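You operate a simulated robot arm through the tools that you are given. There is no shell and no other tool.

You are at the controls of a simulated two-armed robot. One attempt, no reset.

Task
Run one empty cycle at 50 % feed with the coolant on.
Fine: the doors stay shut; feed dial and flood key before the cycle key, mode dial to CYCLE; when the wheel stands still, press the flood key off. The control stays on.

It is judged by the outcome, as a careful person would: the job done as asked, and still so three seconds after it is handed in. It fails if anything else is knocked over, pushed out of place, dropped, spilled or broken.

Robot
Two 6-joint arms with two-finger parallel grippers on one trunk, on a base that moves. Base frame: it is fixed to the floor where the robot stands at the start and does not move with it; the origin is under the middle of the robot, x ahead of it, y to its left, z up. Units: mm, degrees, N and s.
The left shoulder is at the start at [60, 187, 1297], the right one opposite. With the tool pointing down near the work surface each hand reaches from about 280 to 640 mm from the robot's upright axis, wherever it stands, measured 20 degrees to its own side. Places, roughly: cycle key [600, -100, 1300]; feed dial [500, 0, 1100]; flood key [600, 200, 1300]; mode dial [500, 200, 1100]. Payload 1.57 kg a hand.
Tool frame (each hand has its own): the origin (TCP) lies between the finger pads and is the grasp point; the fingertips stand 30 mm ahead of it; z points along the fingers, y is the line along which they close. The gripper opens to 110 mm. The fingers are 24 mm wide and 12 mm thick; the gripper's body (48 by 112 mm) begins 78 mm behind the TCP.
Orientation is that of the tool frame in the base frame, as a unit quaternion [x, y, z, w]. With the fingers straight down and closing along the base's y, the tool's x points along the base's -x, its y along +y and its z along -z.

Tools
- The arms move only by the tool send_rows. It takes "left_moves", "right_moves" or both (then of equal length, played together; a hand with none holds still); each is a list of rows, each a list of 7 numbers: the closure, from 0 (fully open) to 1 (shut), then the shift along the tool's x, y, z in m, then the turn, a rotation vector about the tool's x, y, z in degrees. In form: [[gripper, dx, dy, dz, ax, ay, az], ...]. A call has 1 to 20 rows; each row shifts and turns the commanded pose from where the row before left it, along the tool's axes as they then stand. Each row takes 0.2 s and may step no farther than 50 mm and 8.6 degrees from the row before; otherwise, or with a gripper value out of range, the whole call is refused. A pose out of reach is approached as far as the arm can. The call stops where the force on the tool passes 80 N (or 10 N more than at its start, if that is more) or the arm is blocked; 0.2 s more then pass. The fingers move at their own pace (about 153 mm/s each) and stop on an object; they squeeze with about 33 N. The grip force told is the motor's: it shows also when the fingers shut on nothing. Time passes only in rows, and 0.2 s behind the last, so rows that do not move let the fingers close. The reply holds the time, the measured pose of the TCP, the force on the tool along the base axes, the opening and the grip force, in the units named above and with some noise, with the torque about the TCP (base axes, N m) and any sound that the robot's microphone picked up, and new pictures: "views" is both (left out), scene, wrist or none (wrist: the cameras of the hands that moved).
- Cameras (640 x 400 px; columns grow to the right, rows downward): "scene" is now at [32.6, 13.7, 1849.1]; the picture's right is [0.00, -1.00, 0.00], its down [-0.73, -0.00, -0.68] and it looks along [0.68, 0.00, -0.73] (base axes); focal length 254 px, centre (320, 200). "left" rides on the left gripper at [70, -16, -141] in its tool frame; the picture's right is [0.23, 0.97, 0.00], its down [-0.86, 0.20, -0.48] and it looks along [-0.47, 0.11, 0.88] (tool axes); focal length 222 px, centre (320, 200). "right" rides on the right gripper at [70, 16, -141] in its tool frame; the picture's right is [-0.23, 0.97, 0.00], its down [-0.85, -0.20, -0.48] and it looks along [-0.47, -0.11, 0.88] (tool axes); focal length 222 px, centre (320, 200). There is no depth. A picture from a camera that has moved, and an enlarged one, comes with that camera's place and axes in the base frame and with its lens. The place of the scene camera against the robot may be out by one fixed shift of up to 25 mm in any direction.
- raise_lower(by): slides the trunk up (or, below 0, down) by that many mm; the arms and the scene camera ride with it, the base frame stays. It gives what a move gives, with no picture.
- steer(legs): drives the robot by 1 to 6 legs, each [ahead, left, turn to the left] in mm, mm and degrees, along the robot's own axes; the way and the turn of a leg run together, so that a leg with both is an arc; at most 1500 mm and 180 degrees a leg. The arms and the cameras ride along, it lands a little off, and it stops where it bumps. It gives what a move gives, and a new picture of the scene camera.
- pan_tilt(pan, tilt): turns the head with the scene camera to pan (to the left, within 86 degrees either way) and tilt (down, from -29 to 69), counted from straight ahead of the robot. It gives what a move gives, and a new picture of the scene camera.
- enlarge(camera, box): a new picture of the part [left, top, right, bottom] of that camera's present view, enlarged. It takes no simulated time.
- sign_off(): hands the job in; it is judged then, once.

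Nothing tells you exact positions but the pictures and the camera data. Unless the task says otherwise, let go and move clear before handing in.

The tools are called after "Call:" by a JSON object that holds its "method" and its "body". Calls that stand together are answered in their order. send_rows: Moves the arms, as the interface text tells. Its arguments: {"type":"object","properties":{"left_moves":{"type":"array","items":{"type":"array","items":{"type":"number"}}},"right_moves":{"type":"array","items":{"type":"array","items":{"type":"number"}}},"views":{"type":"string","enum":["both","scene","wrist","none"]}},"required":[]} The other tools are called the same way: raise_lower (by) moves the trunk up or down; steer (legs) drives the base; pan_tilt (pan, tilt) turns the head that bears the scene camera; enlarge (camera, box) takes an enlarged picture of a part of a camera's view; sign_off () hands the job in.

At the start:

```text
t: 0.0
left_position: [342.8, 215.5, 1453.8]
left_tool_rot: [0.0, 1.0, -0.001, 0.0]
left_ft_force: [0.1, 0.4, -0.1]
left_moment: [0.0, 0.0, 0.03]
left_grip_width: 109.8
left_grasp_force: 0.0
right_position: [333.9, -80.2, 1440.6]
right_tool_rot: [0.0, 1.0, 0.001, 0.0]
right_ft_force: [0.0, -0.9, 0.8]
right_moment: [-0.01, -0.01, 0.0]
right_grip_width: 109.9
right_grasp_force: 0.0
trunk travel left (down, up): [-925.0, 65.0]
robot x, y, heading: [-1.6, -2.0, 0.2]
head pan, tilt (commanded): [0.2, 46.8]
```

scene: 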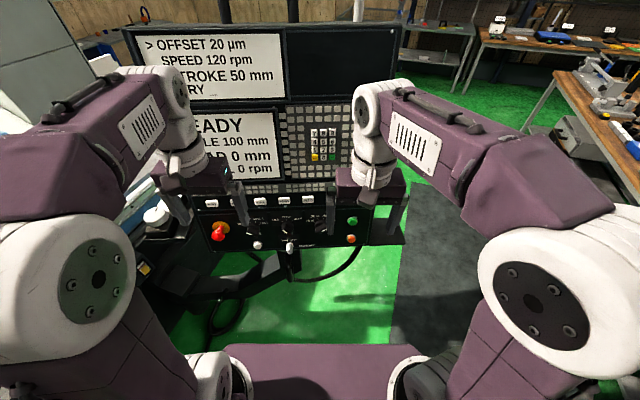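
right: 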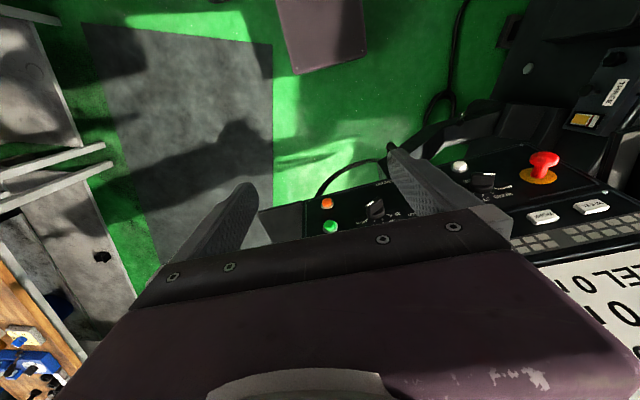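
left: 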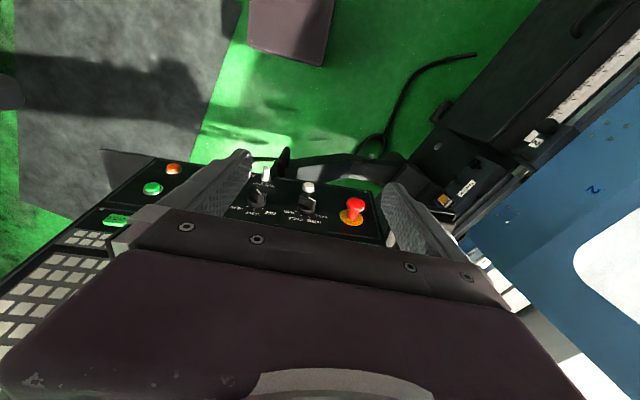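

I see a machine control pendant with screens, a row of keys under the screens, and a sloped panel with dials, buttons and an emergency stop. I'll take closer looks before moving.

Call:
{"method": "enlarge", "body": {"camera": "scene", "box": [180, 170, 420, 290]}}

Call:
{"method": "enlarge", "body": {"camera": "scene", "box": [120, 20, 420, 200]}}

Call:
{"method": "enlarge", "body": {"camera": "left", "box": [100, 140, 500, 340]}}

Call:
{"method": "enlarge", "body": {"camera": "right", "box": [280, 130, 640, 330]}}

```text
2.67 times, centred on (300, 230) of scene
camera zoom: at [32.6, 13.7, 1849.1], right [0.0, -1.0, 0.0], down [-0.73, 0.0, -0.68], along [0.68, 0.0, -0.73], focal length 676 px, centre (373, 120)
```

zoom: 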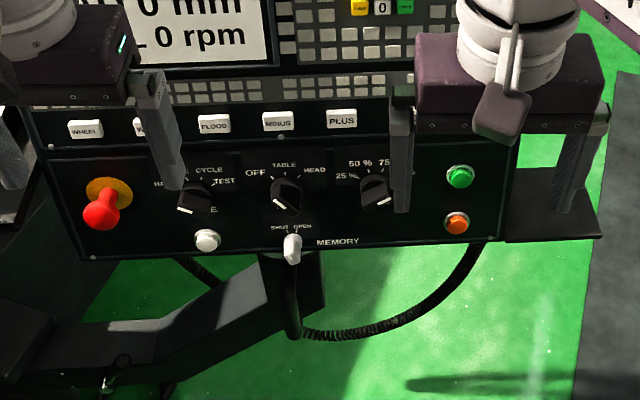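

```text
2.13 times, centred on (270, 110) of scene
camera zoom: at [32.6, 13.7, 1849.1], right [0.0, -1.0, 0.0], down [-0.73, 0.0, -0.68], along [0.68, 0.0, -0.73], focal length 541 px, centre (427, 392)
```

zoom: 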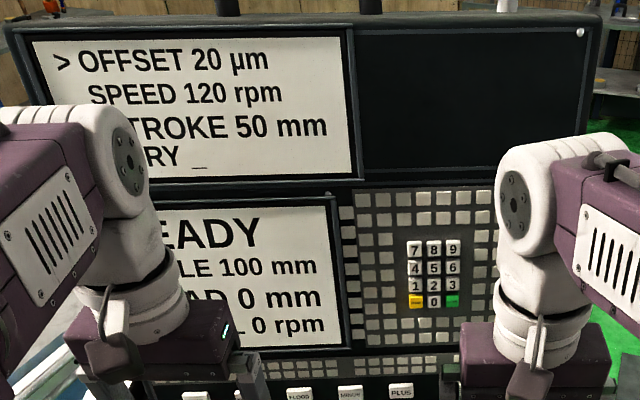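

```text
1.60 times, centred on (300, 240) of left
camera zoom: at [274.7, 198.5, 1595.3], right [-0.23, 0.97, 0.0], down [0.86, 0.2, 0.48], along [0.47, 0.11, -0.88], focal length 355 px, centre (352, 136)
```

zoom: 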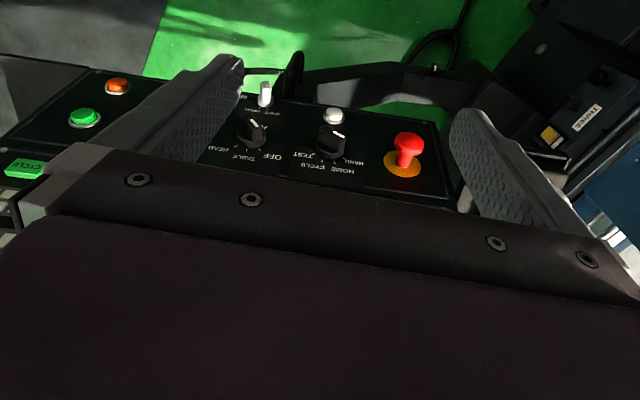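

```text
1.78 times, centred on (460, 230) of right
camera zoom: at [263.9, -64.8, 1581.2], right [0.23, 0.97, 0.0], down [0.86, -0.2, 0.48], along [0.47, -0.11, -0.88], focal length 395 px, centre (71, 147)
```

zoom: 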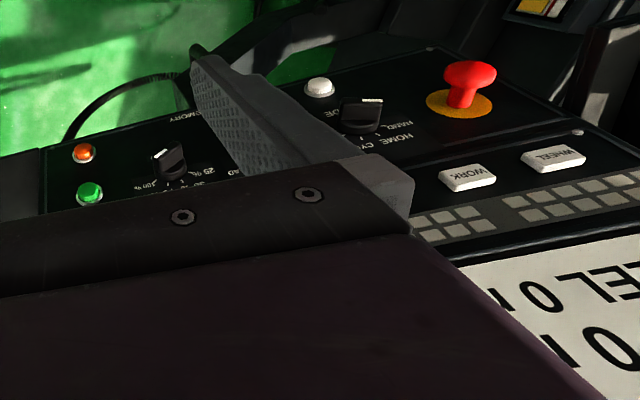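

The keys WHEEL, WORK, FLOOD, MINUS, PLUS are in a row, with the dials below; the right hand hides the CYCLE key. I'll look around to see what free room the arms have, before moving them.

Call:
{"method": "pan_tilt", "body": {"pan": 40, "tilt": 40}}

Call:
{"method": "pan_tilt", "body": {"pan": 0, "tilt": 25}}

```text
t: 1.1
left_position: [343.8, 215.1, 1454.4]
left_tool_rot: [0.0, 1.0, 0.001, 0.0]
left_ft_force: [-0.2, 0.5, 0.1]
left_moment: [0.03, 0.02, -0.02]
left_grip_width: 110.0
left_grasp_force: 0.0
right_position: [334.4, -80.6, 1440.2]
right_tool_rot: [-0.001, 1.0, 0.0, 0.0]
right_ft_force: [-0.3, 0.3, -0.6]
right_moment: [-0.04, -0.01, -0.03]
right_grip_width: 110.0
right_grasp_force: 0.1
trunk travel left (down, up): [-925.0, 65.0]
robot x, y, heading: [0.6, 0.0, 0.0]
head pan, tilt (commanded): [40.0, 40.0]
camera scene: at [17.9, 67.9, 1858.9], right [0.64, -0.77, 0.0], down [-0.49, -0.41, -0.77], along [0.59, 0.49, -0.64], focal length 254 px, centre (320, 200)
```

scene: 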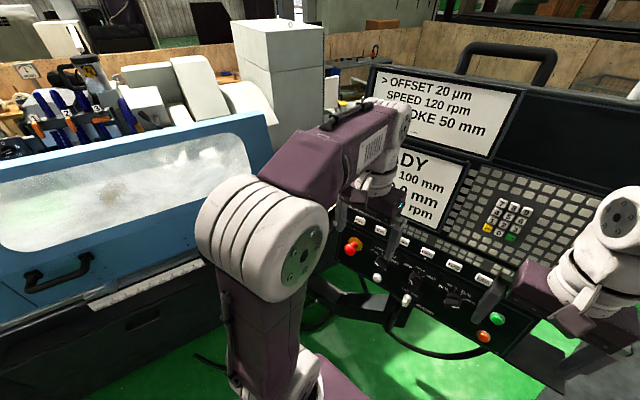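

```text
t: 2.1
left_position: [343.3, 216.0, 1453.4]
left_tool_rot: [0.0, 1.0, 0.0, 0.0]
left_ft_force: [-0.2, 0.2, -0.5]
left_moment: [0.02, -0.01, -0.01]
left_grip_width: 110.1
left_grasp_force: 0.3
right_position: [333.4, -81.9, 1440.6]
right_tool_rot: [-0.001, 1.0, 0.0, 0.0]
right_ft_force: [-0.3, 0.0, -0.3]
right_moment: [-0.04, 0.01, 0.02]
right_grip_width: 110.1
right_grasp_force: 0.1
trunk travel left (down, up): [-925.0, 65.0]
robot x, y, heading: [5.1, -0.9, -0.2]
head pan, tilt (commanded): [0.0, 25.0]
camera scene: at [44.8, 13.6, 1882.2], right [0.0, -1.0, 0.0], down [-0.42, 0.0, -0.91], along [0.91, 0.0, -0.42], focal length 254 px, centre (320, 200)
```

scene: 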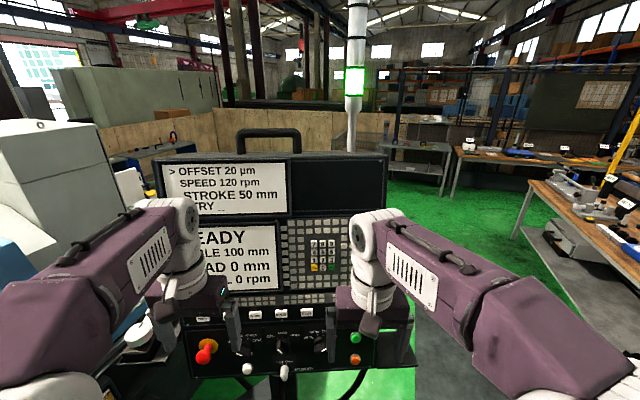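

The panel looks nearly vertical, at about x≈560 and facing the robot; the grinder sits off to the left and the right side is free. I'll spread both hands outward to clear the view.

Call:
{"method": "send_rows", "body": {"left_moves": [[0, 0, 0.04, 0, 0, 0, 0], [0, 0, 0.04, 0, 0, 0, 0], [0, 0, 0.04, 0, 0, 0, 0], [0, 0, 0.04, 0, 0, 0, 0]], "right_moves": [[0, 0, -0.04, 0, 0, 0, 0], [0, 0, -0.04, 0, 0, 0, 0], [0, 0, -0.04, 0, 0, 0, 0], [0, 0, -0.04, 0, 0, 0, 0]], "views": "both"}}

Call:
{"method": "pan_tilt", "body": {"pan": 0, "tilt": 46.8}}

Call:
{"method": "enlarge", "body": {"camera": "scene", "box": [180, 170, 420, 290]}}

```text
t: 3.1
left_position: [344.3, 377.2, 1453.0]
left_tool_rot: [0.0, 1.0, 0.0, 0.0]
left_ft_force: [-0.7, -0.1, -0.7]
left_moment: [0.0, 0.05, 0.01]
left_grip_width: 110.2
left_grasp_force: 0.0
right_position: [334.6, -238.4, 1441.2]
right_tool_rot: [-0.001, 1.0, 0.0, -0.001]
right_ft_force: [-0.1, 0.0, 0.0]
right_moment: [0.02, 0.04, 0.01]
right_grip_width: 110.2
right_grasp_force: 0.1
trunk travel left (down, up): [-925.0, 65.0]
robot x, y, heading: [0.9, -0.5, -0.1]
head pan, tilt (commanded): [0.0, 25.0]
camera scene: at [45.8, 14.2, 1882.2], right [0.0, -1.0, 0.0], down [-0.42, 0.0, -0.91], along [0.91, 0.0, -0.42], focal length 254 px, centre (320, 200)
camera right: at [265.2, -221.8, 1582.1], right [0.23, 0.97, 0.0], down [0.86, -0.2, 0.48], along [0.47, -0.11, -0.88], focal length 222 px, centre (320, 200)
camera left: at [275.4, 361.0, 1593.9], right [-0.23, 0.97, 0.0], down [0.86, 0.2, 0.48], along [0.47, 0.11, -0.88], focal length 222 px, centre (320, 200)
```

scene: 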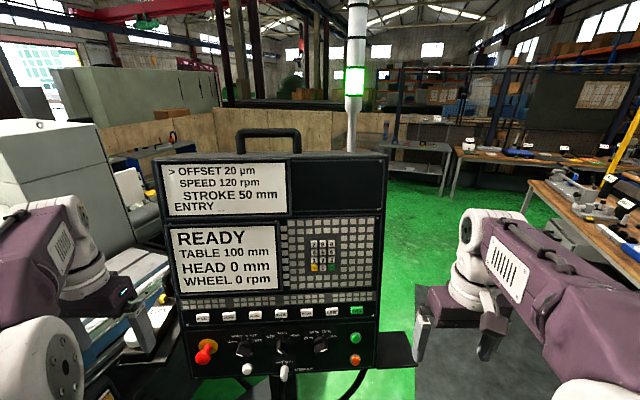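
right: 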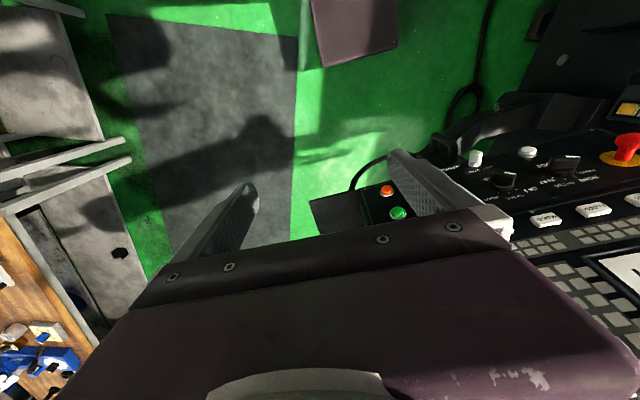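
left: 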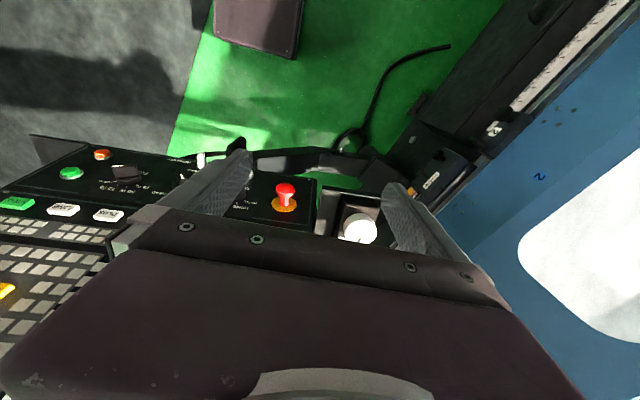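

```text
t: 4.0
left_position: [344.0, 376.3, 1453.5]
left_tool_rot: [0.0, 1.0, -0.001, 0.0]
left_ft_force: [0.6, -0.1, -0.1]
left_moment: [0.02, -0.03, 0.0]
left_grip_width: 110.0
left_grasp_force: 0.2
right_position: [333.7, -239.8, 1441.3]
right_tool_rot: [-0.001, 1.0, 0.0, 0.0]
right_ft_force: [-0.3, -0.4, 0.4]
right_moment: [0.02, -0.01, 0.03]
right_grip_width: 109.7
right_grasp_force: 0.1
trunk travel left (down, up): [-925.0, 65.0]
robot x, y, heading: [1.2, 0.5, -0.0]
head pan, tilt (commanded): [0.0, 46.8]
camera scene: at [32.4, 13.4, 1849.2], right [0.0, -1.0, 0.0], down [-0.73, 0.0, -0.69], along [0.69, 0.0, -0.73], focal length 254 px, centre (320, 200)
```

scene: 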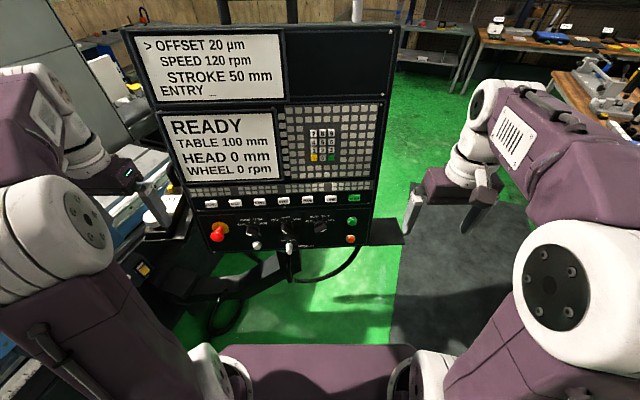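

```text
2.67 times, centred on (300, 230) of scene
camera zoom: at [32.4, 13.4, 1849.2], right [0.0, -1.0, 0.0], down [-0.73, 0.0, -0.69], along [0.69, 0.0, -0.73], focal length 676 px, centre (373, 120)
```

zoom: 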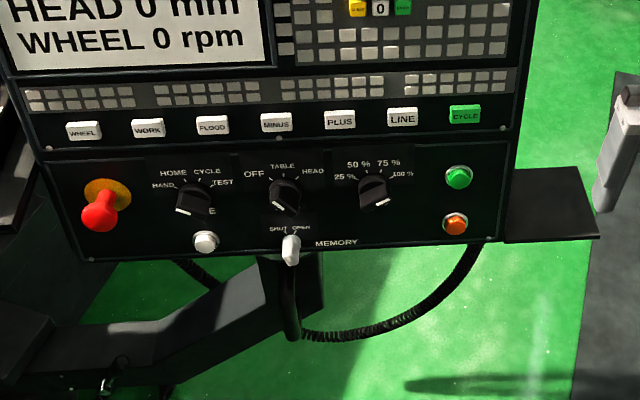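

The whole panel is now visible. Keys: WHEEL, WORK, FLOOD, MINUS, PLUS, LINE, CYCLE; dials: mode (HAND/HOME/CYCLE/TEST), OFF/TABLE/HEAD, feed (25/50/75/100 %). Next I'll zoom in on the dials.

Call:
{"method": "enlarge", "body": {"camera": "scene", "box": [225, 215, 275, 255]}}

Call:
{"method": "enlarge", "body": {"camera": "scene", "box": [295, 215, 345, 255]}}

Call:
{"method": "enlarge", "body": {"camera": "scene", "box": [265, 215, 315, 255]}}

Call:
{"method": "enlarge", "body": {"camera": "scene", "box": [190, 185, 370, 265]}}

Call:
{"method": "enlarge", "body": {"camera": "right", "box": [340, 130, 640, 260]}}

Call:
{"method": "enlarge", "body": {"camera": "left", "box": [0, 120, 320, 260]}}

```text
10.00 times, centred on (250, 235) of scene
camera zoom: at [32.4, 13.4, 1849.2], right [0.0, -1.0, 0.0], down [-0.73, 0.0, -0.69], along [0.69, 0.0, -0.73], focal length 2535 px, centre (1020, -150)
```

zoom: 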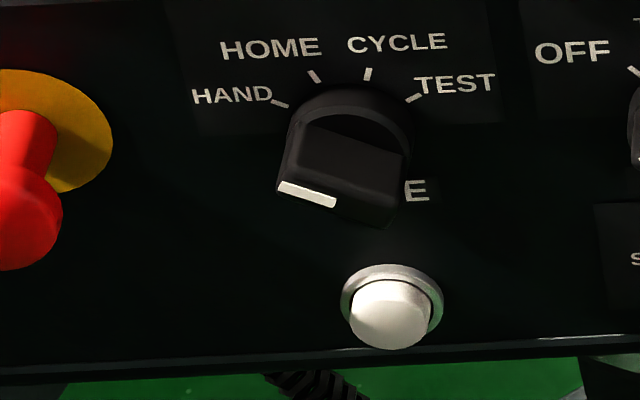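

```text
10.00 times, centred on (320, 235) of scene
camera zoom: at [32.4, 13.4, 1849.2], right [0.0, -1.0, 0.0], down [-0.73, 0.0, -0.69], along [0.69, 0.0, -0.73], focal length 2535 px, centre (320, -150)
```

zoom: 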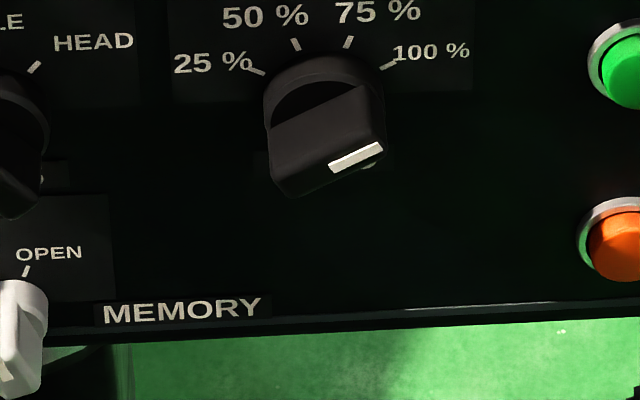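

```text
10.00 times, centred on (290, 235) of scene
camera zoom: at [32.4, 13.4, 1849.2], right [0.0, -1.0, 0.0], down [-0.73, 0.0, -0.69], along [0.69, 0.0, -0.73], focal length 2535 px, centre (620, -150)
```

zoom: 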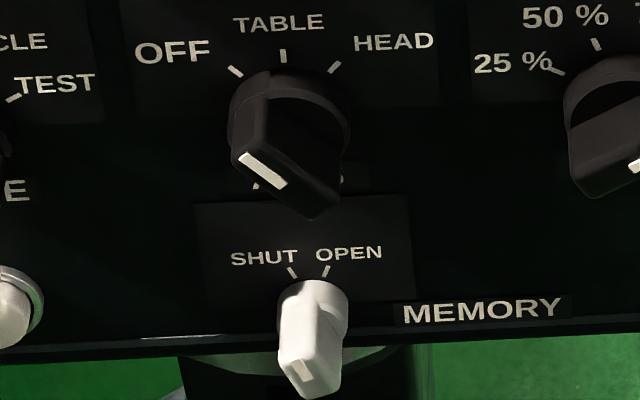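

```text
3.56 times, centred on (280, 225) of scene
camera zoom: at [32.4, 13.4, 1849.2], right [0.0, -1.0, 0.0], down [-0.73, 0.0, -0.69], along [0.69, 0.0, -0.73], focal length 901 px, centre (462, 111)
```

zoom: 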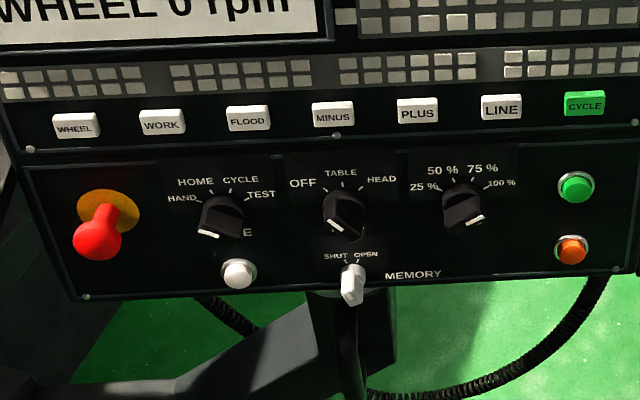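

```text
2.13 times, centred on (490, 195) of right
camera zoom: at [264.3, -221.7, 1582.2], right [0.23, 0.97, 0.0], down [0.85, -0.2, 0.48], along [0.47, -0.11, -0.88], focal length 474 px, centre (-43, 211)
```

zoom: 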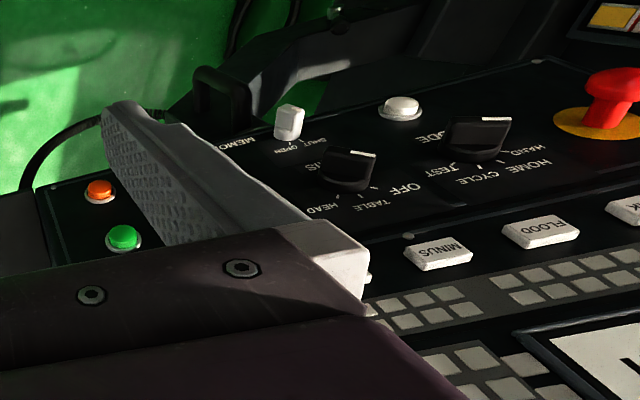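

```text
2.00 times, centred on (160, 190) of left
camera zoom: at [274.5, 359.6, 1594.3], right [-0.23, 0.97, 0.0], down [0.85, 0.2, 0.48], along [0.47, 0.11, -0.88], focal length 444 px, centre (640, 220)
```

zoom: 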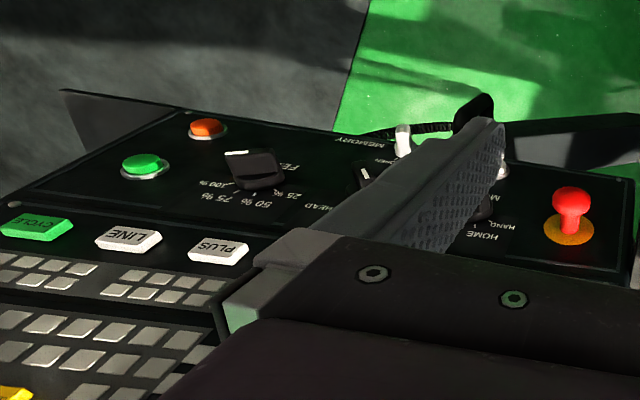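

Working from two wrist views: orange ≈ (552, −112, 1070), green ≈ (564, −112, 1157), CYCLE key ≈ (590, −120, 1250). The feed dial looks set at 100 % (y≈0) and the mode dial at HAND (y≈240). I'll tilt both hands toward pointing at the panel, beginning with 43°.

Call:
{"method": "send_rows", "body": {"left_moves": [[0, 0, 0, 0, 0, -8.6, 0], [0, 0, 0, 0, 0, -8.6, 0], [0, 0, 0, 0, 0, -8.6, 0], [0, 0, 0, 0, 0, -8.6, 0], [0, 0, 0, 0, 0, -8.6, 0]], "right_moves": [[0, 0, 0, 0, 0, -8.6, 0], [0, 0, 0, 0, 0, -8.6, 0], [0, 0, 0, 0, 0, -8.6, 0], [0, 0, 0, 0, 0, -8.6, 0], [0, 0, 0, 0, 0, -8.6, 0]], "views": "both"}}

```text
t: 5.2
left_position: [340.8, 375.4, 1454.0]
left_tool_rot: [-0.001, 0.929, 0.001, 0.369]
left_ft_force: [-0.6, 0.2, 0.6]
left_moment: [0.02, 0.01, 0.0]
left_grip_width: 110.1
left_grasp_force: 0.0
right_position: [394.5, -266.7, 1430.8]
right_tool_rot: [0.0, 0.93, 0.0, 0.368]
right_ft_force: [-0.1, 0.2, 0.3]
right_moment: [0.01, 0.0, -0.04]
right_grip_width: 110.0
right_grasp_force: 0.1
right hand out of reach, approached as far as the arm can: row 3, 4, 5
trunk travel left (down, up): [-925.0, 65.0]
robot x, y, heading: [-0.3, -3.1, -0.1]
head pan, tilt (commanded): [0.0, 46.8]
camera scene: at [30.1, 12.7, 1849.2], right [0.0, -1.0, 0.0], down [-0.73, 0.0, -0.69], along [0.69, 0.0, -0.73], focal length 254 px, centre (320, 200)
camera right: at [247.0, -249.9, 1485.6], right [0.17, 0.97, 0.16], down [0.3, -0.2, 0.93], along [0.94, -0.11, -0.32], focal length 222 px, centre (320, 200)
camera left: at [193.9, 358.0, 1509.6], right [-0.17, 0.97, -0.15], down [0.3, 0.2, 0.93], along [0.94, 0.11, -0.32], focal length 222 px, centre (320, 200)
```

scene: 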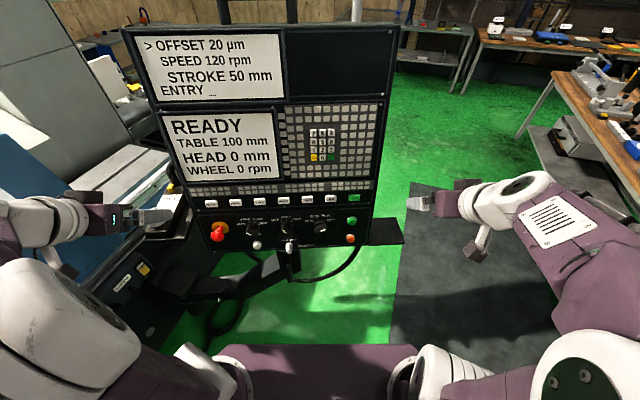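
right: 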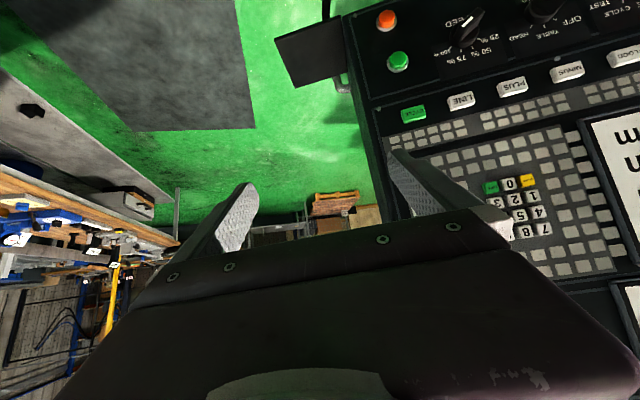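
left: 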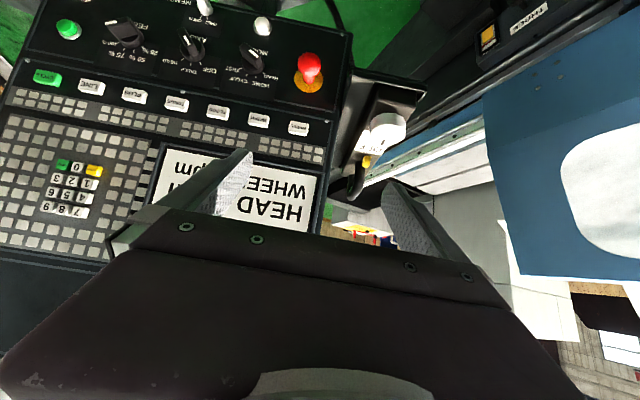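

The right arm is too cramped at this standoff, since its wrist comes too near its shoulder. I'll back the base up about 180 mm so both arms have room to point at the panel.

Call:
{"method": "steer", "body": {"legs": [[-180, 0, 0]]}}

```text
t: 6.7
left_position: [170.2, 375.5, 1452.3]
left_tool_rot: [0.0, 0.931, 0.0, 0.365]
left_ft_force: [0.9, 0.2, -1.2]
left_moment: [-0.01, 0.03, 0.0]
left_grip_width: 109.9
left_grasp_force: 0.0
right_position: [221.3, -265.7, 1428.1]
right_tool_rot: [0.0, 0.931, 0.001, 0.364]
right_ft_force: [0.9, -0.3, 0.5]
right_moment: [0.0, -0.01, 0.01]
right_grip_width: 110.0
right_grasp_force: 0.1
trunk travel left (down, up): [-925.0, 65.0]
robot x, y, heading: [-179.0, 4.5, 0.1]
head pan, tilt (commanded): [0.0, 46.8]
camera scene: at [-140.2, 13.5, 1849.1], right [0.0, -1.0, 0.0], down [-0.73, 0.0, -0.68], along [0.68, 0.0, -0.73], focal length 254 px, centre (320, 200)
```

scene: 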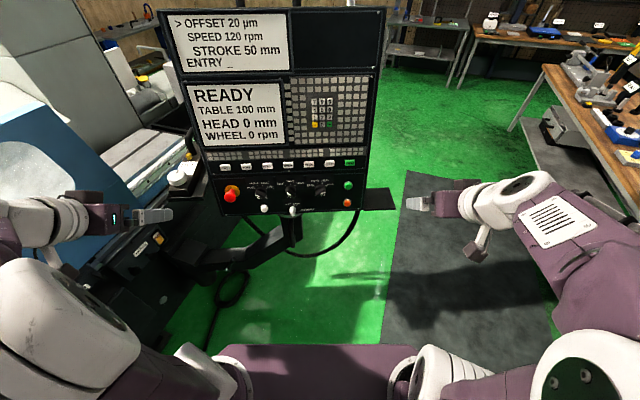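

The base moved back about 172 mm. I'll bring both hands down and forward into stand-off positions in front of the panel, then finish tilting them to face it.

Call:
{"method": "send_rows", "body": {"left_moves": [[0, 0.0022, -0.0056, 0.0445, 0, 0, 0], [0, 0.0022, -0.0056, 0.0445, 0, 0, 0], [0, 0.0022, -0.0056, 0.0445, 0, 0, 0], [0, 0.0022, -0.0056, 0.0445, 0, 0, 0], [0, 0.0022, -0.0056, 0.0445, 0, 0, 0], [0, 0.0022, -0.0056, 0.0445, 0, 0, 0], [0, 0.0022, -0.0056, 0.0445, 0, 0, 0], [0, 0, 0, 0, 0, -7.8, 0], [0, 0, 0, 0, 0, -7.8, 0], [0, 0, 0, 0, 0, -7.8, 0], [0, 0, 0, 0, 0, -7.8, 0], [0, 0, 0, 0, 0, -7.8, 0]], "right_moves": [[0, 0.0048, 0.02, 0.0379, 0, 0, 0], [0, 0.0048, 0.02, 0.0379, 0, 0, 0], [0, 0.0048, 0.02, 0.0379, 0, 0, 0], [0, 0.0048, 0.02, 0.0379, 0, 0, 0], [0, 0.0048, 0.02, 0.0379, 0, 0, 0], [0, 0.0048, 0.02, 0.0379, 0, 0, 0], [0, 0.0048, 0.02, 0.0379, 0, 0, 0], [0, 0, 0, 0, 0, -7.8, 0], [0, 0, 0, 0, 0, -7.8, 0], [0, 0, 0, 0, 0, -7.8, 0], [0, 0, 0, 0, 0, -7.8, 0], [0, 0, 0, 0, 0, -7.8, 0]], "views": "both"}}

```text
t: 9.3
left_position: [406.6, 377.0, 1247.3]
left_tool_rot: [-0.002, 0.756, -0.006, 0.655]
left_ft_force: [0.0, 0.2, 0.3]
left_moment: [-0.01, -0.01, 0.03]
left_grip_width: 110.0
left_grasp_force: 0.0
left hand out of reach, approached as far as the arm can: row 10, 11, 12
right_position: [406.1, -252.9, 1321.4]
right_tool_rot: [0.019, 0.76, 0.029, 0.649]
right_ft_force: [0.2, 1.0, -0.1]
right_moment: [-0.02, -0.01, -0.06]
right_grip_width: 109.9
right_grasp_force: 0.1
right hand out of reach, approached as far as the arm can: row 3, 4, 5, 6, 7, 8, 9, 10, 11, 12
trunk travel left (down, up): [-925.0, 65.0]
robot x, y, heading: [-183.9, -1.2, -0.2]
head pan, tilt (commanded): [0.0, 46.8]
camera scene: at [-144.4, 13.9, 1849.2], right [0.0, -1.0, 0.0], down [-0.73, 0.0, -0.68], along [0.68, 0.0, -0.73], focal length 254 px, centre (320, 200)
camera right: at [254.4, -234.7, 1276.5], right [0.03, 0.96, 0.29], down [-0.34, -0.27, 0.9], along [0.94, -0.12, 0.31], focal length 222 px, centre (320, 200)
camera left: at [257.9, 360.3, 1198.1], right [-0.03, 0.97, -0.24], down [-0.35, 0.21, 0.91], along [0.94, 0.11, 0.34], focal length 222 px, centre (320, 200)
```

scene: 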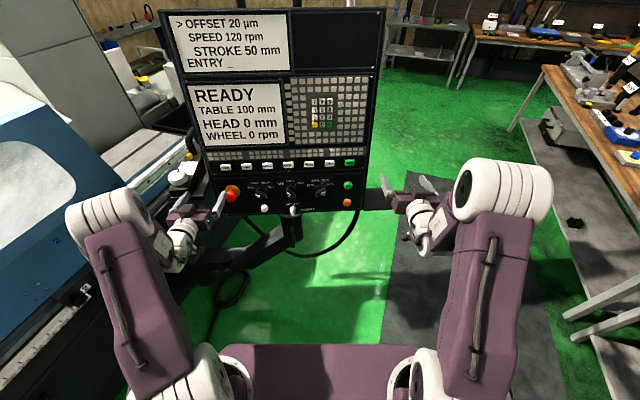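
right: 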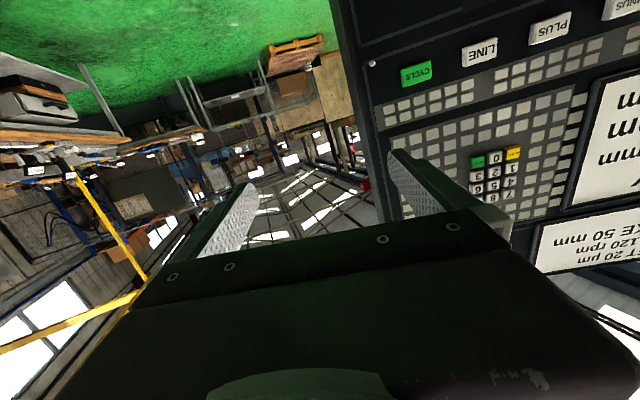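
left: 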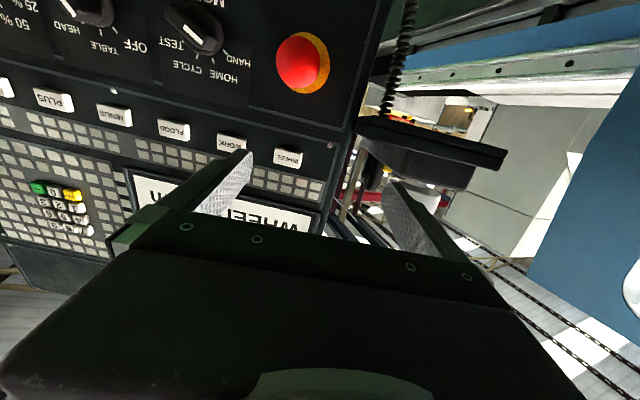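

Both hands now face the panel but sit slightly too close to their shoulders. I'll ease them forward in small steps until the commanded poses are reachable, staying well short of the panel.

Call:
{"method": "send_rows", "body": {"left_moves": [[0, 0, 0, 0.01, 0, 0, 0], [0, 0, 0, 0.01, 0, 0, 0], [0, 0, 0, 0.01, 0, 0, 0], [0, 0, 0, 0.01, 0, 0, 0], [0, 0, 0, 0.01, 0, 0, 0], [0, 0, 0, 0.01, 0, 0, 0]], "right_moves": [[0, 0, 0, 0.01, 0, 0, 0], [0, 0, 0, 0.01, 0, 0, 0], [0, 0, 0, 0.01, 0, 0, 0], [0, 0, 0, 0.01, 0, 0, 0], [0, 0, 0, 0.01, 0, 0, 0], [0, 0, 0, 0.01, 0, 0, 0]], "views": "scene"}}

```text
t: 10.7
left_position: [467.8, 375.8, 1239.5]
left_tool_rot: [0.0, 0.755, 0.0, 0.655]
left_ft_force: [0.8, 0.1, -0.2]
left_moment: [0.0, 0.0, -0.02]
left_grip_width: 110.1
left_grasp_force: 0.0
right_position: [465.8, -261.0, 1316.0]
right_tool_rot: [0.013, 0.76, 0.023, 0.649]
right_ft_force: [1.0, 0.8, -0.1]
right_moment: [0.01, 0.0, 0.0]
right_grip_width: 109.9
right_grasp_force: 0.0
right hand out of reach, approached as far as the arm can: row 1, 4
trunk travel left (down, up): [-925.0, 65.0]
robot x, y, heading: [-175.3, -2.2, 0.1]
head pan, tilt (commanded): [0.0, 46.8]
camera scene: at [-144.9, 13.6, 1849.1], right [0.0, -1.0, 0.0], down [-0.73, 0.0, -0.68], along [0.68, 0.0, -0.73], focal length 254 px, centre (320, 200)
```

scene: 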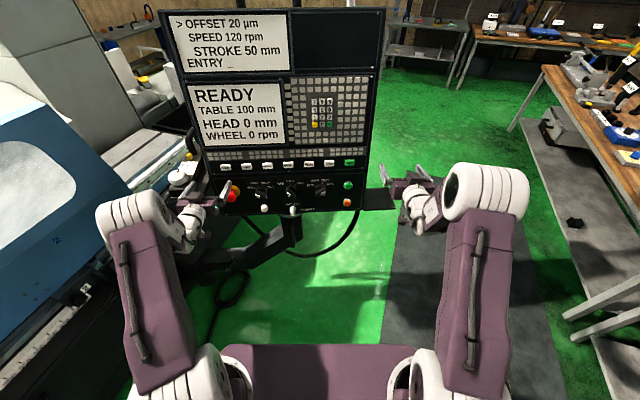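

The left hand is now in a clean pose at (468, 376, 1240), pitched to the panel. I'll straighten the right hand's slight roll and bring it to about (466, −120, 1225), then take pictures from both wrists.

Call:
{"method": "send_rows", "body": {"right_moves": [[0, 0.018, 0.028, 0.0025, 1.0, -1.0, -2.85], [0, 0.018, 0.028, 0.0025, 0, 0, 0], [0, 0.018, 0.028, 0.0025, 0, 0, 0], [0, 0.018, 0.028, 0.0025, 0, 0, 0], [0, 0.018, 0.028, 0.0025, 0, 0, 0]], "left_moves": [[0, 0.018, -0.02, 0.0, 0, 0, 0], [0, 0.018, -0.02, 0.0, 0, 0, 0], [0, 0.018, -0.02, 0.0, 0, 0, 0], [0, 0, 0, 0, 0, 0, 0], [0, 0, 0, 0, 0, 0, 0]], "views": "both"}}

Call:
{"method": "enlarge", "body": {"camera": "right", "box": [220, 0, 640, 240]}}

Call:
{"method": "enlarge", "body": {"camera": "left", "box": [0, 0, 420, 240]}}

```text
t: 11.7
left_position: [475.7, 346.8, 1217.6]
left_tool_rot: [-0.004, 0.733, 0.01, 0.68]
left_ft_force: [-21.8, 13.3, 26.3]
left_moment: [1.9, -0.43, 1.83]
left_grip_width: 110.1
left_grasp_force: 0.1
left hand out of reach, approached as far as the arm can: row 2, 3
right_position: [491.4, -266.6, 1286.9]
right_tool_rot: [0.0, 0.754, 0.014, 0.657]
right_ft_force: [-0.1, -0.6, -0.6]
right_moment: [0.0, -0.05, 0.04]
right_grip_width: 110.2
right_grasp_force: 0.1
right hand out of reach, approached as far as the arm can: row 1, 2, 3, 4
trunk travel left (down, up): [-925.0, 65.0]
robot x, y, heading: [-178.4, 0.8, 0.2]
head pan, tilt (commanded): [0.0, 46.8]
stopped in row 4 (left hand): the force on the tool passed its limit at 82 N (the readings are from after the stop); the commanded pose is now the measured one
camera scene: at [-152.2, 9.7, 1848.6], right [0.0, -1.0, 0.0], down [-0.73, 0.0, -0.69], along [0.69, 0.01, -0.73], focal length 254 px, centre (320, 200)
camera right: at [341.3, -252.0, 1236.9], right [0.01, 0.97, 0.25], down [-0.35, -0.23, 0.91], along [0.94, -0.1, 0.34], focal length 222 px, centre (320, 200)
camera left: at [329.5, 327.1, 1158.2], right [-0.04, 0.98, -0.22], down [-0.42, 0.18, 0.89], along [0.91, 0.12, 0.4], focal length 222 px, centre (320, 200)
```

scene: 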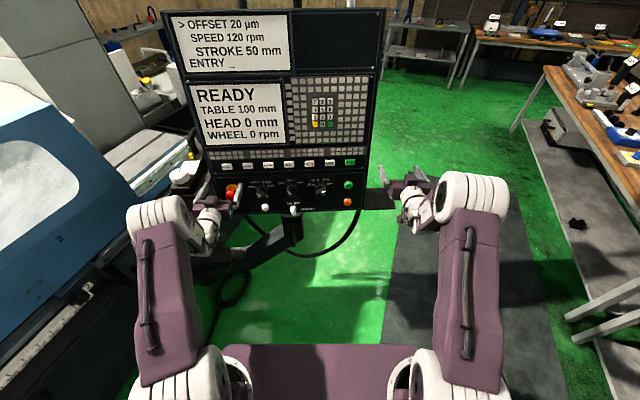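
right: 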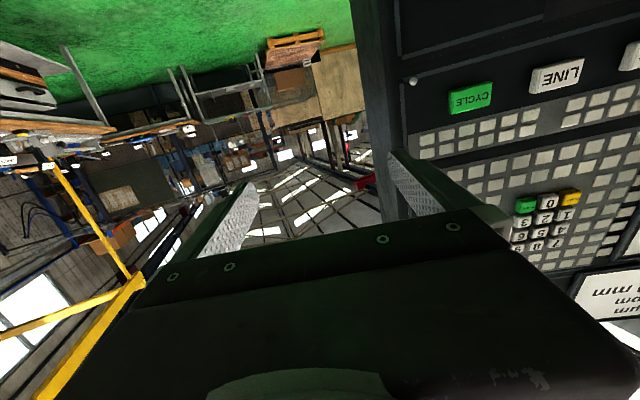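
left: 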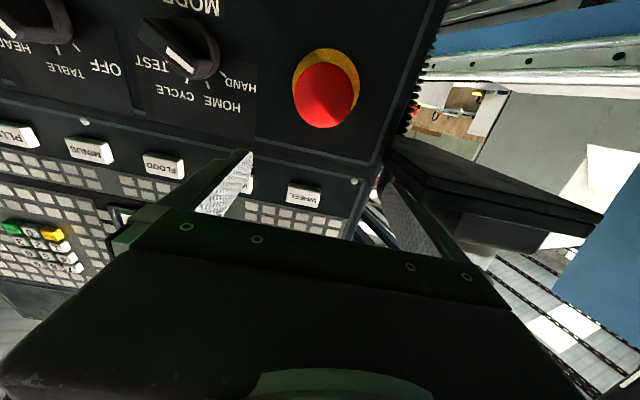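

```text
1.52 times, centred on (430, 120) of right
camera zoom: at [341.3, -252.0, 1236.9], right [0.01, 0.97, 0.25], down [-0.35, -0.23, 0.91], along [0.94, -0.1, 0.34], focal length 338 px, centre (152, 322)
```

zoom: 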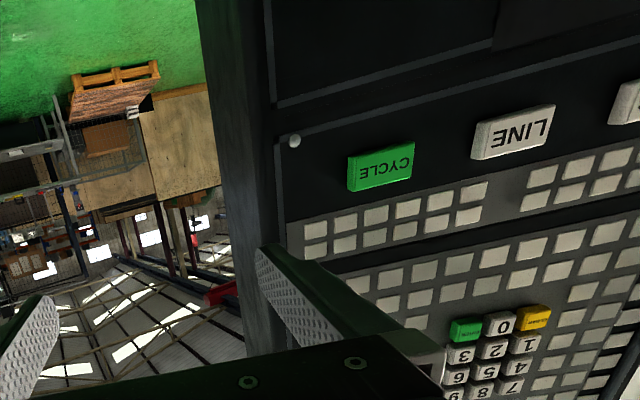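

```text
1.52 times, centred on (210, 120) of left
camera zoom: at [329.5, 327.1, 1158.2], right [-0.04, 0.98, -0.22], down [-0.42, 0.18, 0.89], along [0.91, 0.12, 0.4], focal length 338 px, centre (488, 322)
```

zoom: 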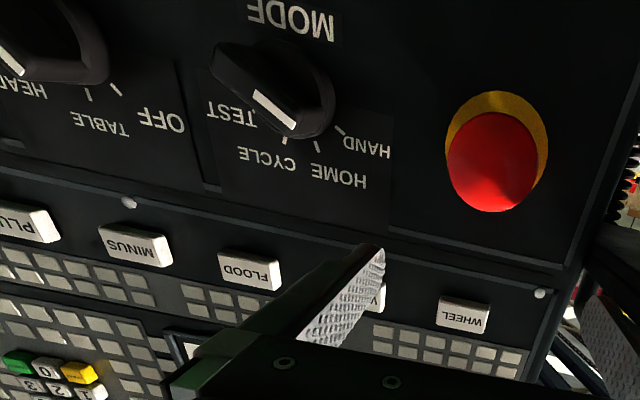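

The left hand met something and stopped with an 82 N reading; the screen still shows READY, so nothing seems to have been pressed. Before moving further I'll look closely at what it touches.

Call:
{"method": "enlarge", "body": {"camera": "scene", "box": [120, 140, 300, 260]}}

Call:
{"method": "enlarge", "body": {"camera": "left", "box": [340, 80, 640, 300]}}

Call:
{"method": "enlarge", "body": {"camera": "left", "box": [200, 100, 400, 240]}}

Call:
{"method": "enlarge", "body": {"camera": "scene", "box": [160, 10, 400, 220]}}

```text
3.33 times, centred on (210, 200) of scene
camera zoom: at [-152.2, 9.7, 1848.6], right [0.0, -1.0, 0.0], down [-0.73, 0.0, -0.69], along [0.69, 0.01, -0.73], focal length 845 px, centre (687, 200)
```

zoom: 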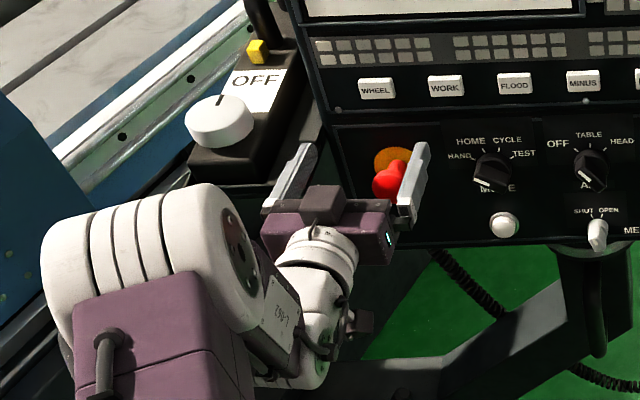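

```text
1.82 times, centred on (490, 190) of left
camera zoom: at [329.5, 327.1, 1158.2], right [-0.04, 0.98, -0.22], down [-0.42, 0.18, 0.89], along [0.91, 0.12, 0.4], focal length 404 px, centre (11, 218)
```

zoom: 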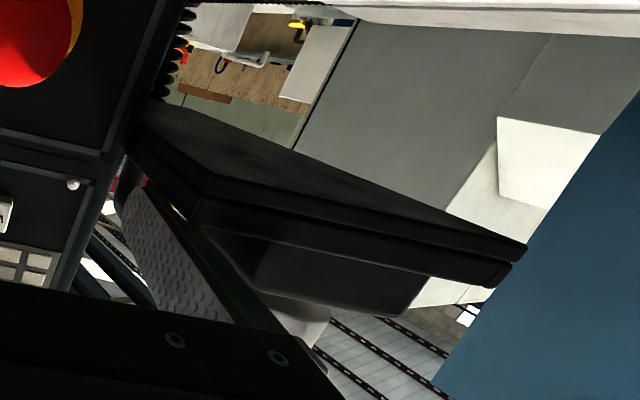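

```text
2.86 times, centred on (300, 170) of left
camera zoom: at [329.5, 327.1, 1158.2], right [-0.04, 0.98, -0.22], down [-0.42, 0.18, 0.89], along [0.91, 0.12, 0.4], focal length 635 px, centre (377, 286)
```

zoom: 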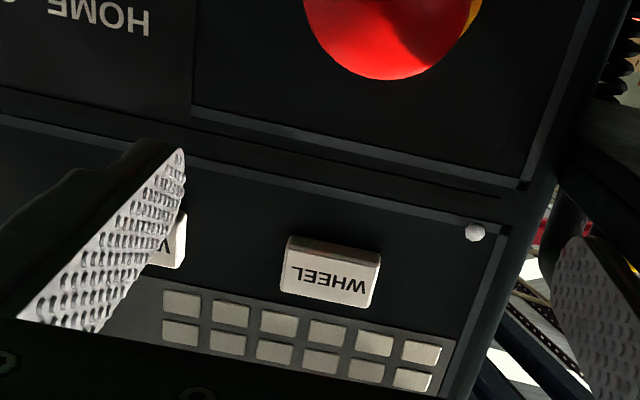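

```text
1.90 times, centred on (280, 115) of scene
camera zoom: at [-152.2, 9.7, 1848.6], right [0.0, -1.0, 0.0], down [-0.73, 0.0, -0.69], along [0.69, 0.01, -0.73], focal length 483 px, centre (396, 362)
```

zoom: 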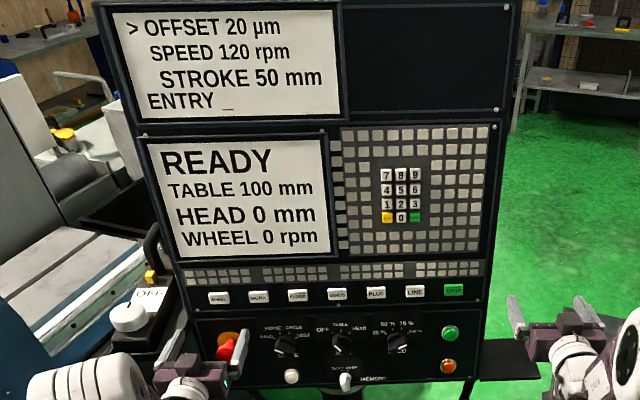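

The outer (+y) finger is touching the edge of the box with the white OFF knob. I'll back the base straight away from it by 90 mm, which also gives the arms more reach room.

Call:
{"method": "steer", "body": {"legs": [[-90, 0, 0]]}}

Call:
{"method": "enlarge", "body": {"camera": "scene", "box": [120, 100, 400, 240]}}

```text
t: 12.8
left_position: [379.1, 343.2, 1219.1]
left_tool_rot: [-0.005, 0.733, 0.009, 0.68]
left_ft_force: [-8.5, 5.0, 31.9]
left_moment: [1.93, -0.8, 1.0]
left_grip_width: 109.8
left_grasp_force: 0.0
right_position: [395.3, -270.3, 1287.4]
right_tool_rot: [-0.001, 0.754, 0.016, 0.657]
right_ft_force: [0.1, 0.0, -1.0]
right_moment: [-0.03, -0.02, 0.02]
right_grip_width: 110.0
right_grasp_force: 0.1
trunk travel left (down, up): [-925.0, 65.0]
robot x, y, heading: [-271.6, 1.4, 0.3]
head pan, tilt (commanded): [0.0, 46.8]
camera scene: at [-249.6, 6.5, 1849.4], right [0.0, -1.0, 0.0], down [-0.73, 0.0, -0.69], along [0.69, 0.01, -0.73], focal length 254 px, centre (320, 200)
```

scene: 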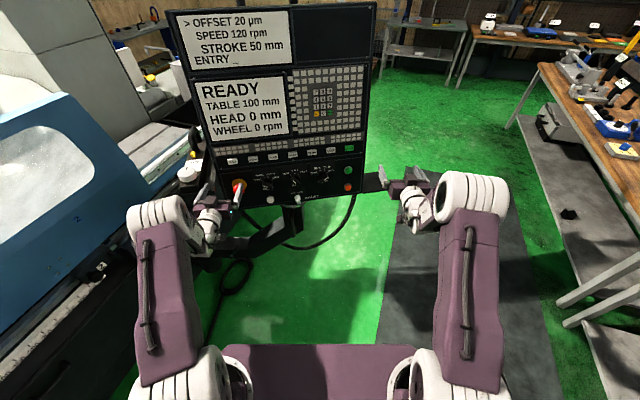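

```text
2.29 times, centred on (260, 170) of scene
camera zoom: at [-249.6, 6.5, 1849.4], right [0.0, -1.0, 0.0], down [-0.73, 0.0, -0.69], along [0.69, 0.01, -0.73], focal length 579 px, centre (457, 269)
```

zoom: 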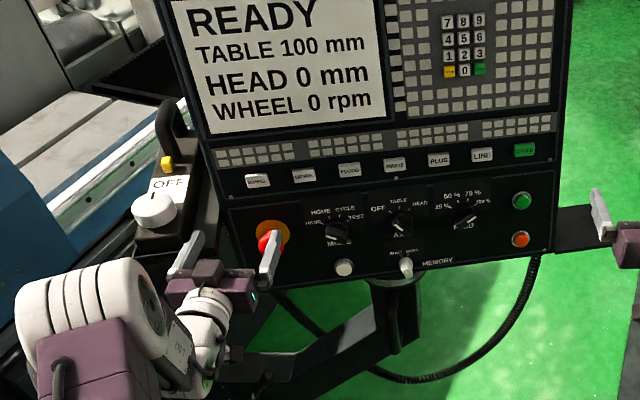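

The force stayed after backing off, so it was the left gripper against its own folded forearm and not the box. I'll unfold both arms by moving the hands forward about 100 mm and squaring them to the panel.

Call:
{"method": "send_rows", "body": {"left_moves": [[0, 0, 0, 0.02, 0, 0, 0], [0, 0, 0, 0.02, 0, 0, 0], [0, 0, 0, 0.02, 0, 0, 0], [0, 0, 0, 0.02, 1.2, 3.7, -0.2], [0, 0, 0, 0, 0, 0, 0]], "right_moves": [[0, 0, 0, 0.02, 0, 0, 0], [0, 0, 0, 0.02, 0, 0, 0], [0, 0, 0, 0.02, 0, 0, 0], [0, 0, 0, 0.02, 1.5, 0.1, -1.1], [0, 0, 0, 0, 0, 0, 0]], "views": "both"}}

```text
t: 14.0
left_position: [457.2, 348.6, 1220.7]
left_tool_rot: [0.002, 0.749, 0.0, 0.662]
left_ft_force: [-10.2, 3.5, 35.4]
left_moment: [2.08, -0.86, 1.06]
left_grip_width: 110.0
left_grasp_force: 0.1
right_position: [472.9, -271.9, 1280.3]
right_tool_rot: [-0.002, 0.754, 0.002, 0.657]
right_ft_force: [0.6, -0.3, 0.1]
right_moment: [-0.02, -0.03, 0.01]
right_grip_width: 109.9
right_grasp_force: 0.0
right hand out of reach, approached as far as the arm can: row 4
trunk travel left (down, up): [-925.0, 65.0]
robot x, y, heading: [-272.6, -1.2, 0.1]
head pan, tilt (commanded): [0.0, 46.8]
camera scene: at [-253.5, 10.7, 1849.5], right [0.0, -1.0, 0.0], down [-0.72, 0.0, -0.69], along [0.69, 0.0, -0.72], focal length 254 px, centre (320, 200)
camera right: at [322.7, -256.6, 1230.9], right [0.02, 0.97, 0.22], down [-0.35, -0.2, 0.91], along [0.93, -0.1, 0.34], focal length 222 px, centre (320, 200)
camera left: at [309.5, 332.1, 1168.2], right [-0.02, 0.97, -0.22], down [-0.37, 0.2, 0.91], along [0.93, 0.1, 0.35], focal length 222 px, centre (320, 200)
```

scene: 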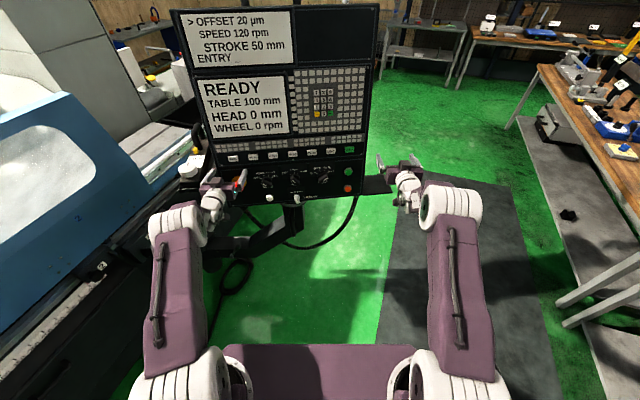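
right: 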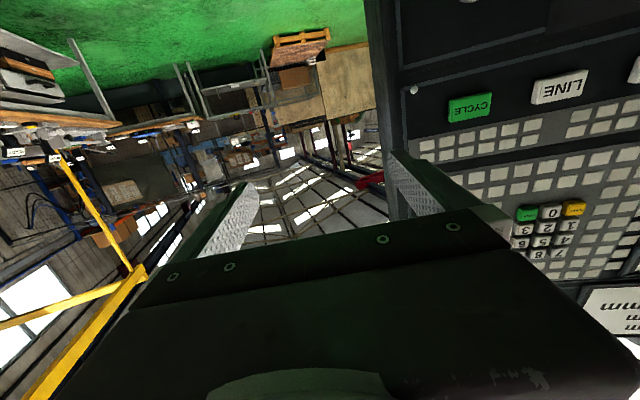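
left: 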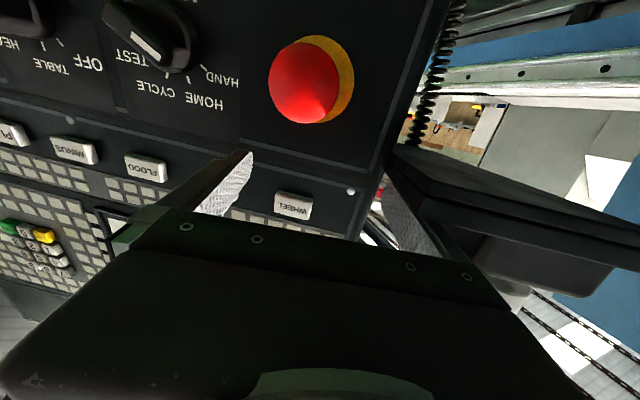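

The left force reading persists (about 35 N upward), so something is still pressing on that hand. I'll look closely at the left arm and hand.

Call:
{"method": "enlarge", "body": {"camera": "scene", "box": [130, 130, 270, 270]}}

Call:
{"method": "enlarge", "body": {"camera": "left", "box": [380, 120, 560, 320]}}

Call:
{"method": "pan_tilt", "body": {"pan": 25, "tilt": 50}}

```text
2.86 times, centred on (200, 200) of scene
camera zoom: at [-253.5, 10.7, 1849.5], right [0.0, -1.0, 0.0], down [-0.72, 0.0, -0.69], along [0.69, 0.0, -0.72], focal length 724 px, centre (663, 200)
```

zoom: 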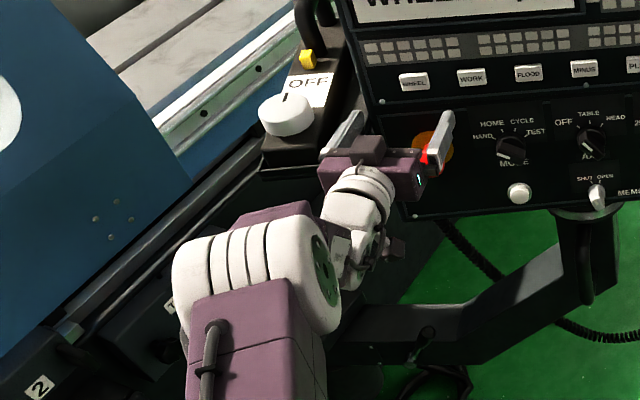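

```text
2.00 times, centred on (470, 220) of left
camera zoom: at [309.5, 332.1, 1168.2], right [-0.02, 0.97, -0.22], down [-0.37, 0.2, 0.91], along [0.93, 0.1, 0.35], focal length 444 px, centre (20, 160)
```

zoom: 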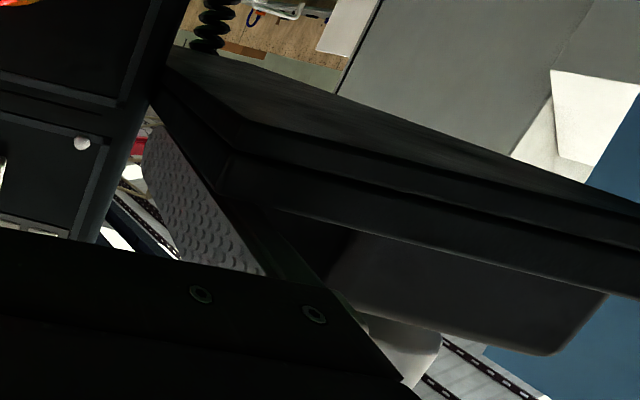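

```text
t: 14.9
left_position: [458.5, 348.2, 1221.7]
left_tool_rot: [0.002, 0.749, -0.001, 0.663]
left_ft_force: [-9.9, 4.2, 35.6]
left_moment: [2.15, -0.86, 0.7]
left_grip_width: 110.3
left_grasp_force: 0.0
right_position: [472.1, -271.6, 1280.3]
right_tool_rot: [-0.003, 0.754, 0.003, 0.657]
right_ft_force: [0.7, -0.4, 0.2]
right_moment: [0.01, -0.01, -0.02]
right_grip_width: 110.2
right_grasp_force: 0.0
trunk travel left (down, up): [-925.0, 65.0]
robot x, y, heading: [-270.8, -0.2, 0.3]
head pan, tilt (commanded): [25.0, 50.0]
camera scene: at [-263.6, 43.5, 1844.9], right [0.43, -0.9, 0.0], down [-0.69, -0.32, -0.65], along [0.59, 0.28, -0.76], focal length 254 px, centre (320, 200)
```

scene: 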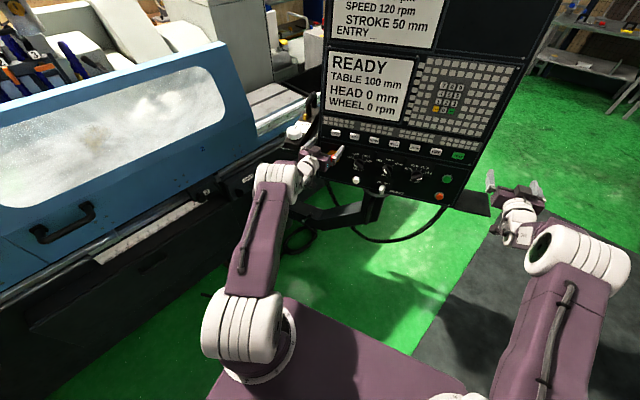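

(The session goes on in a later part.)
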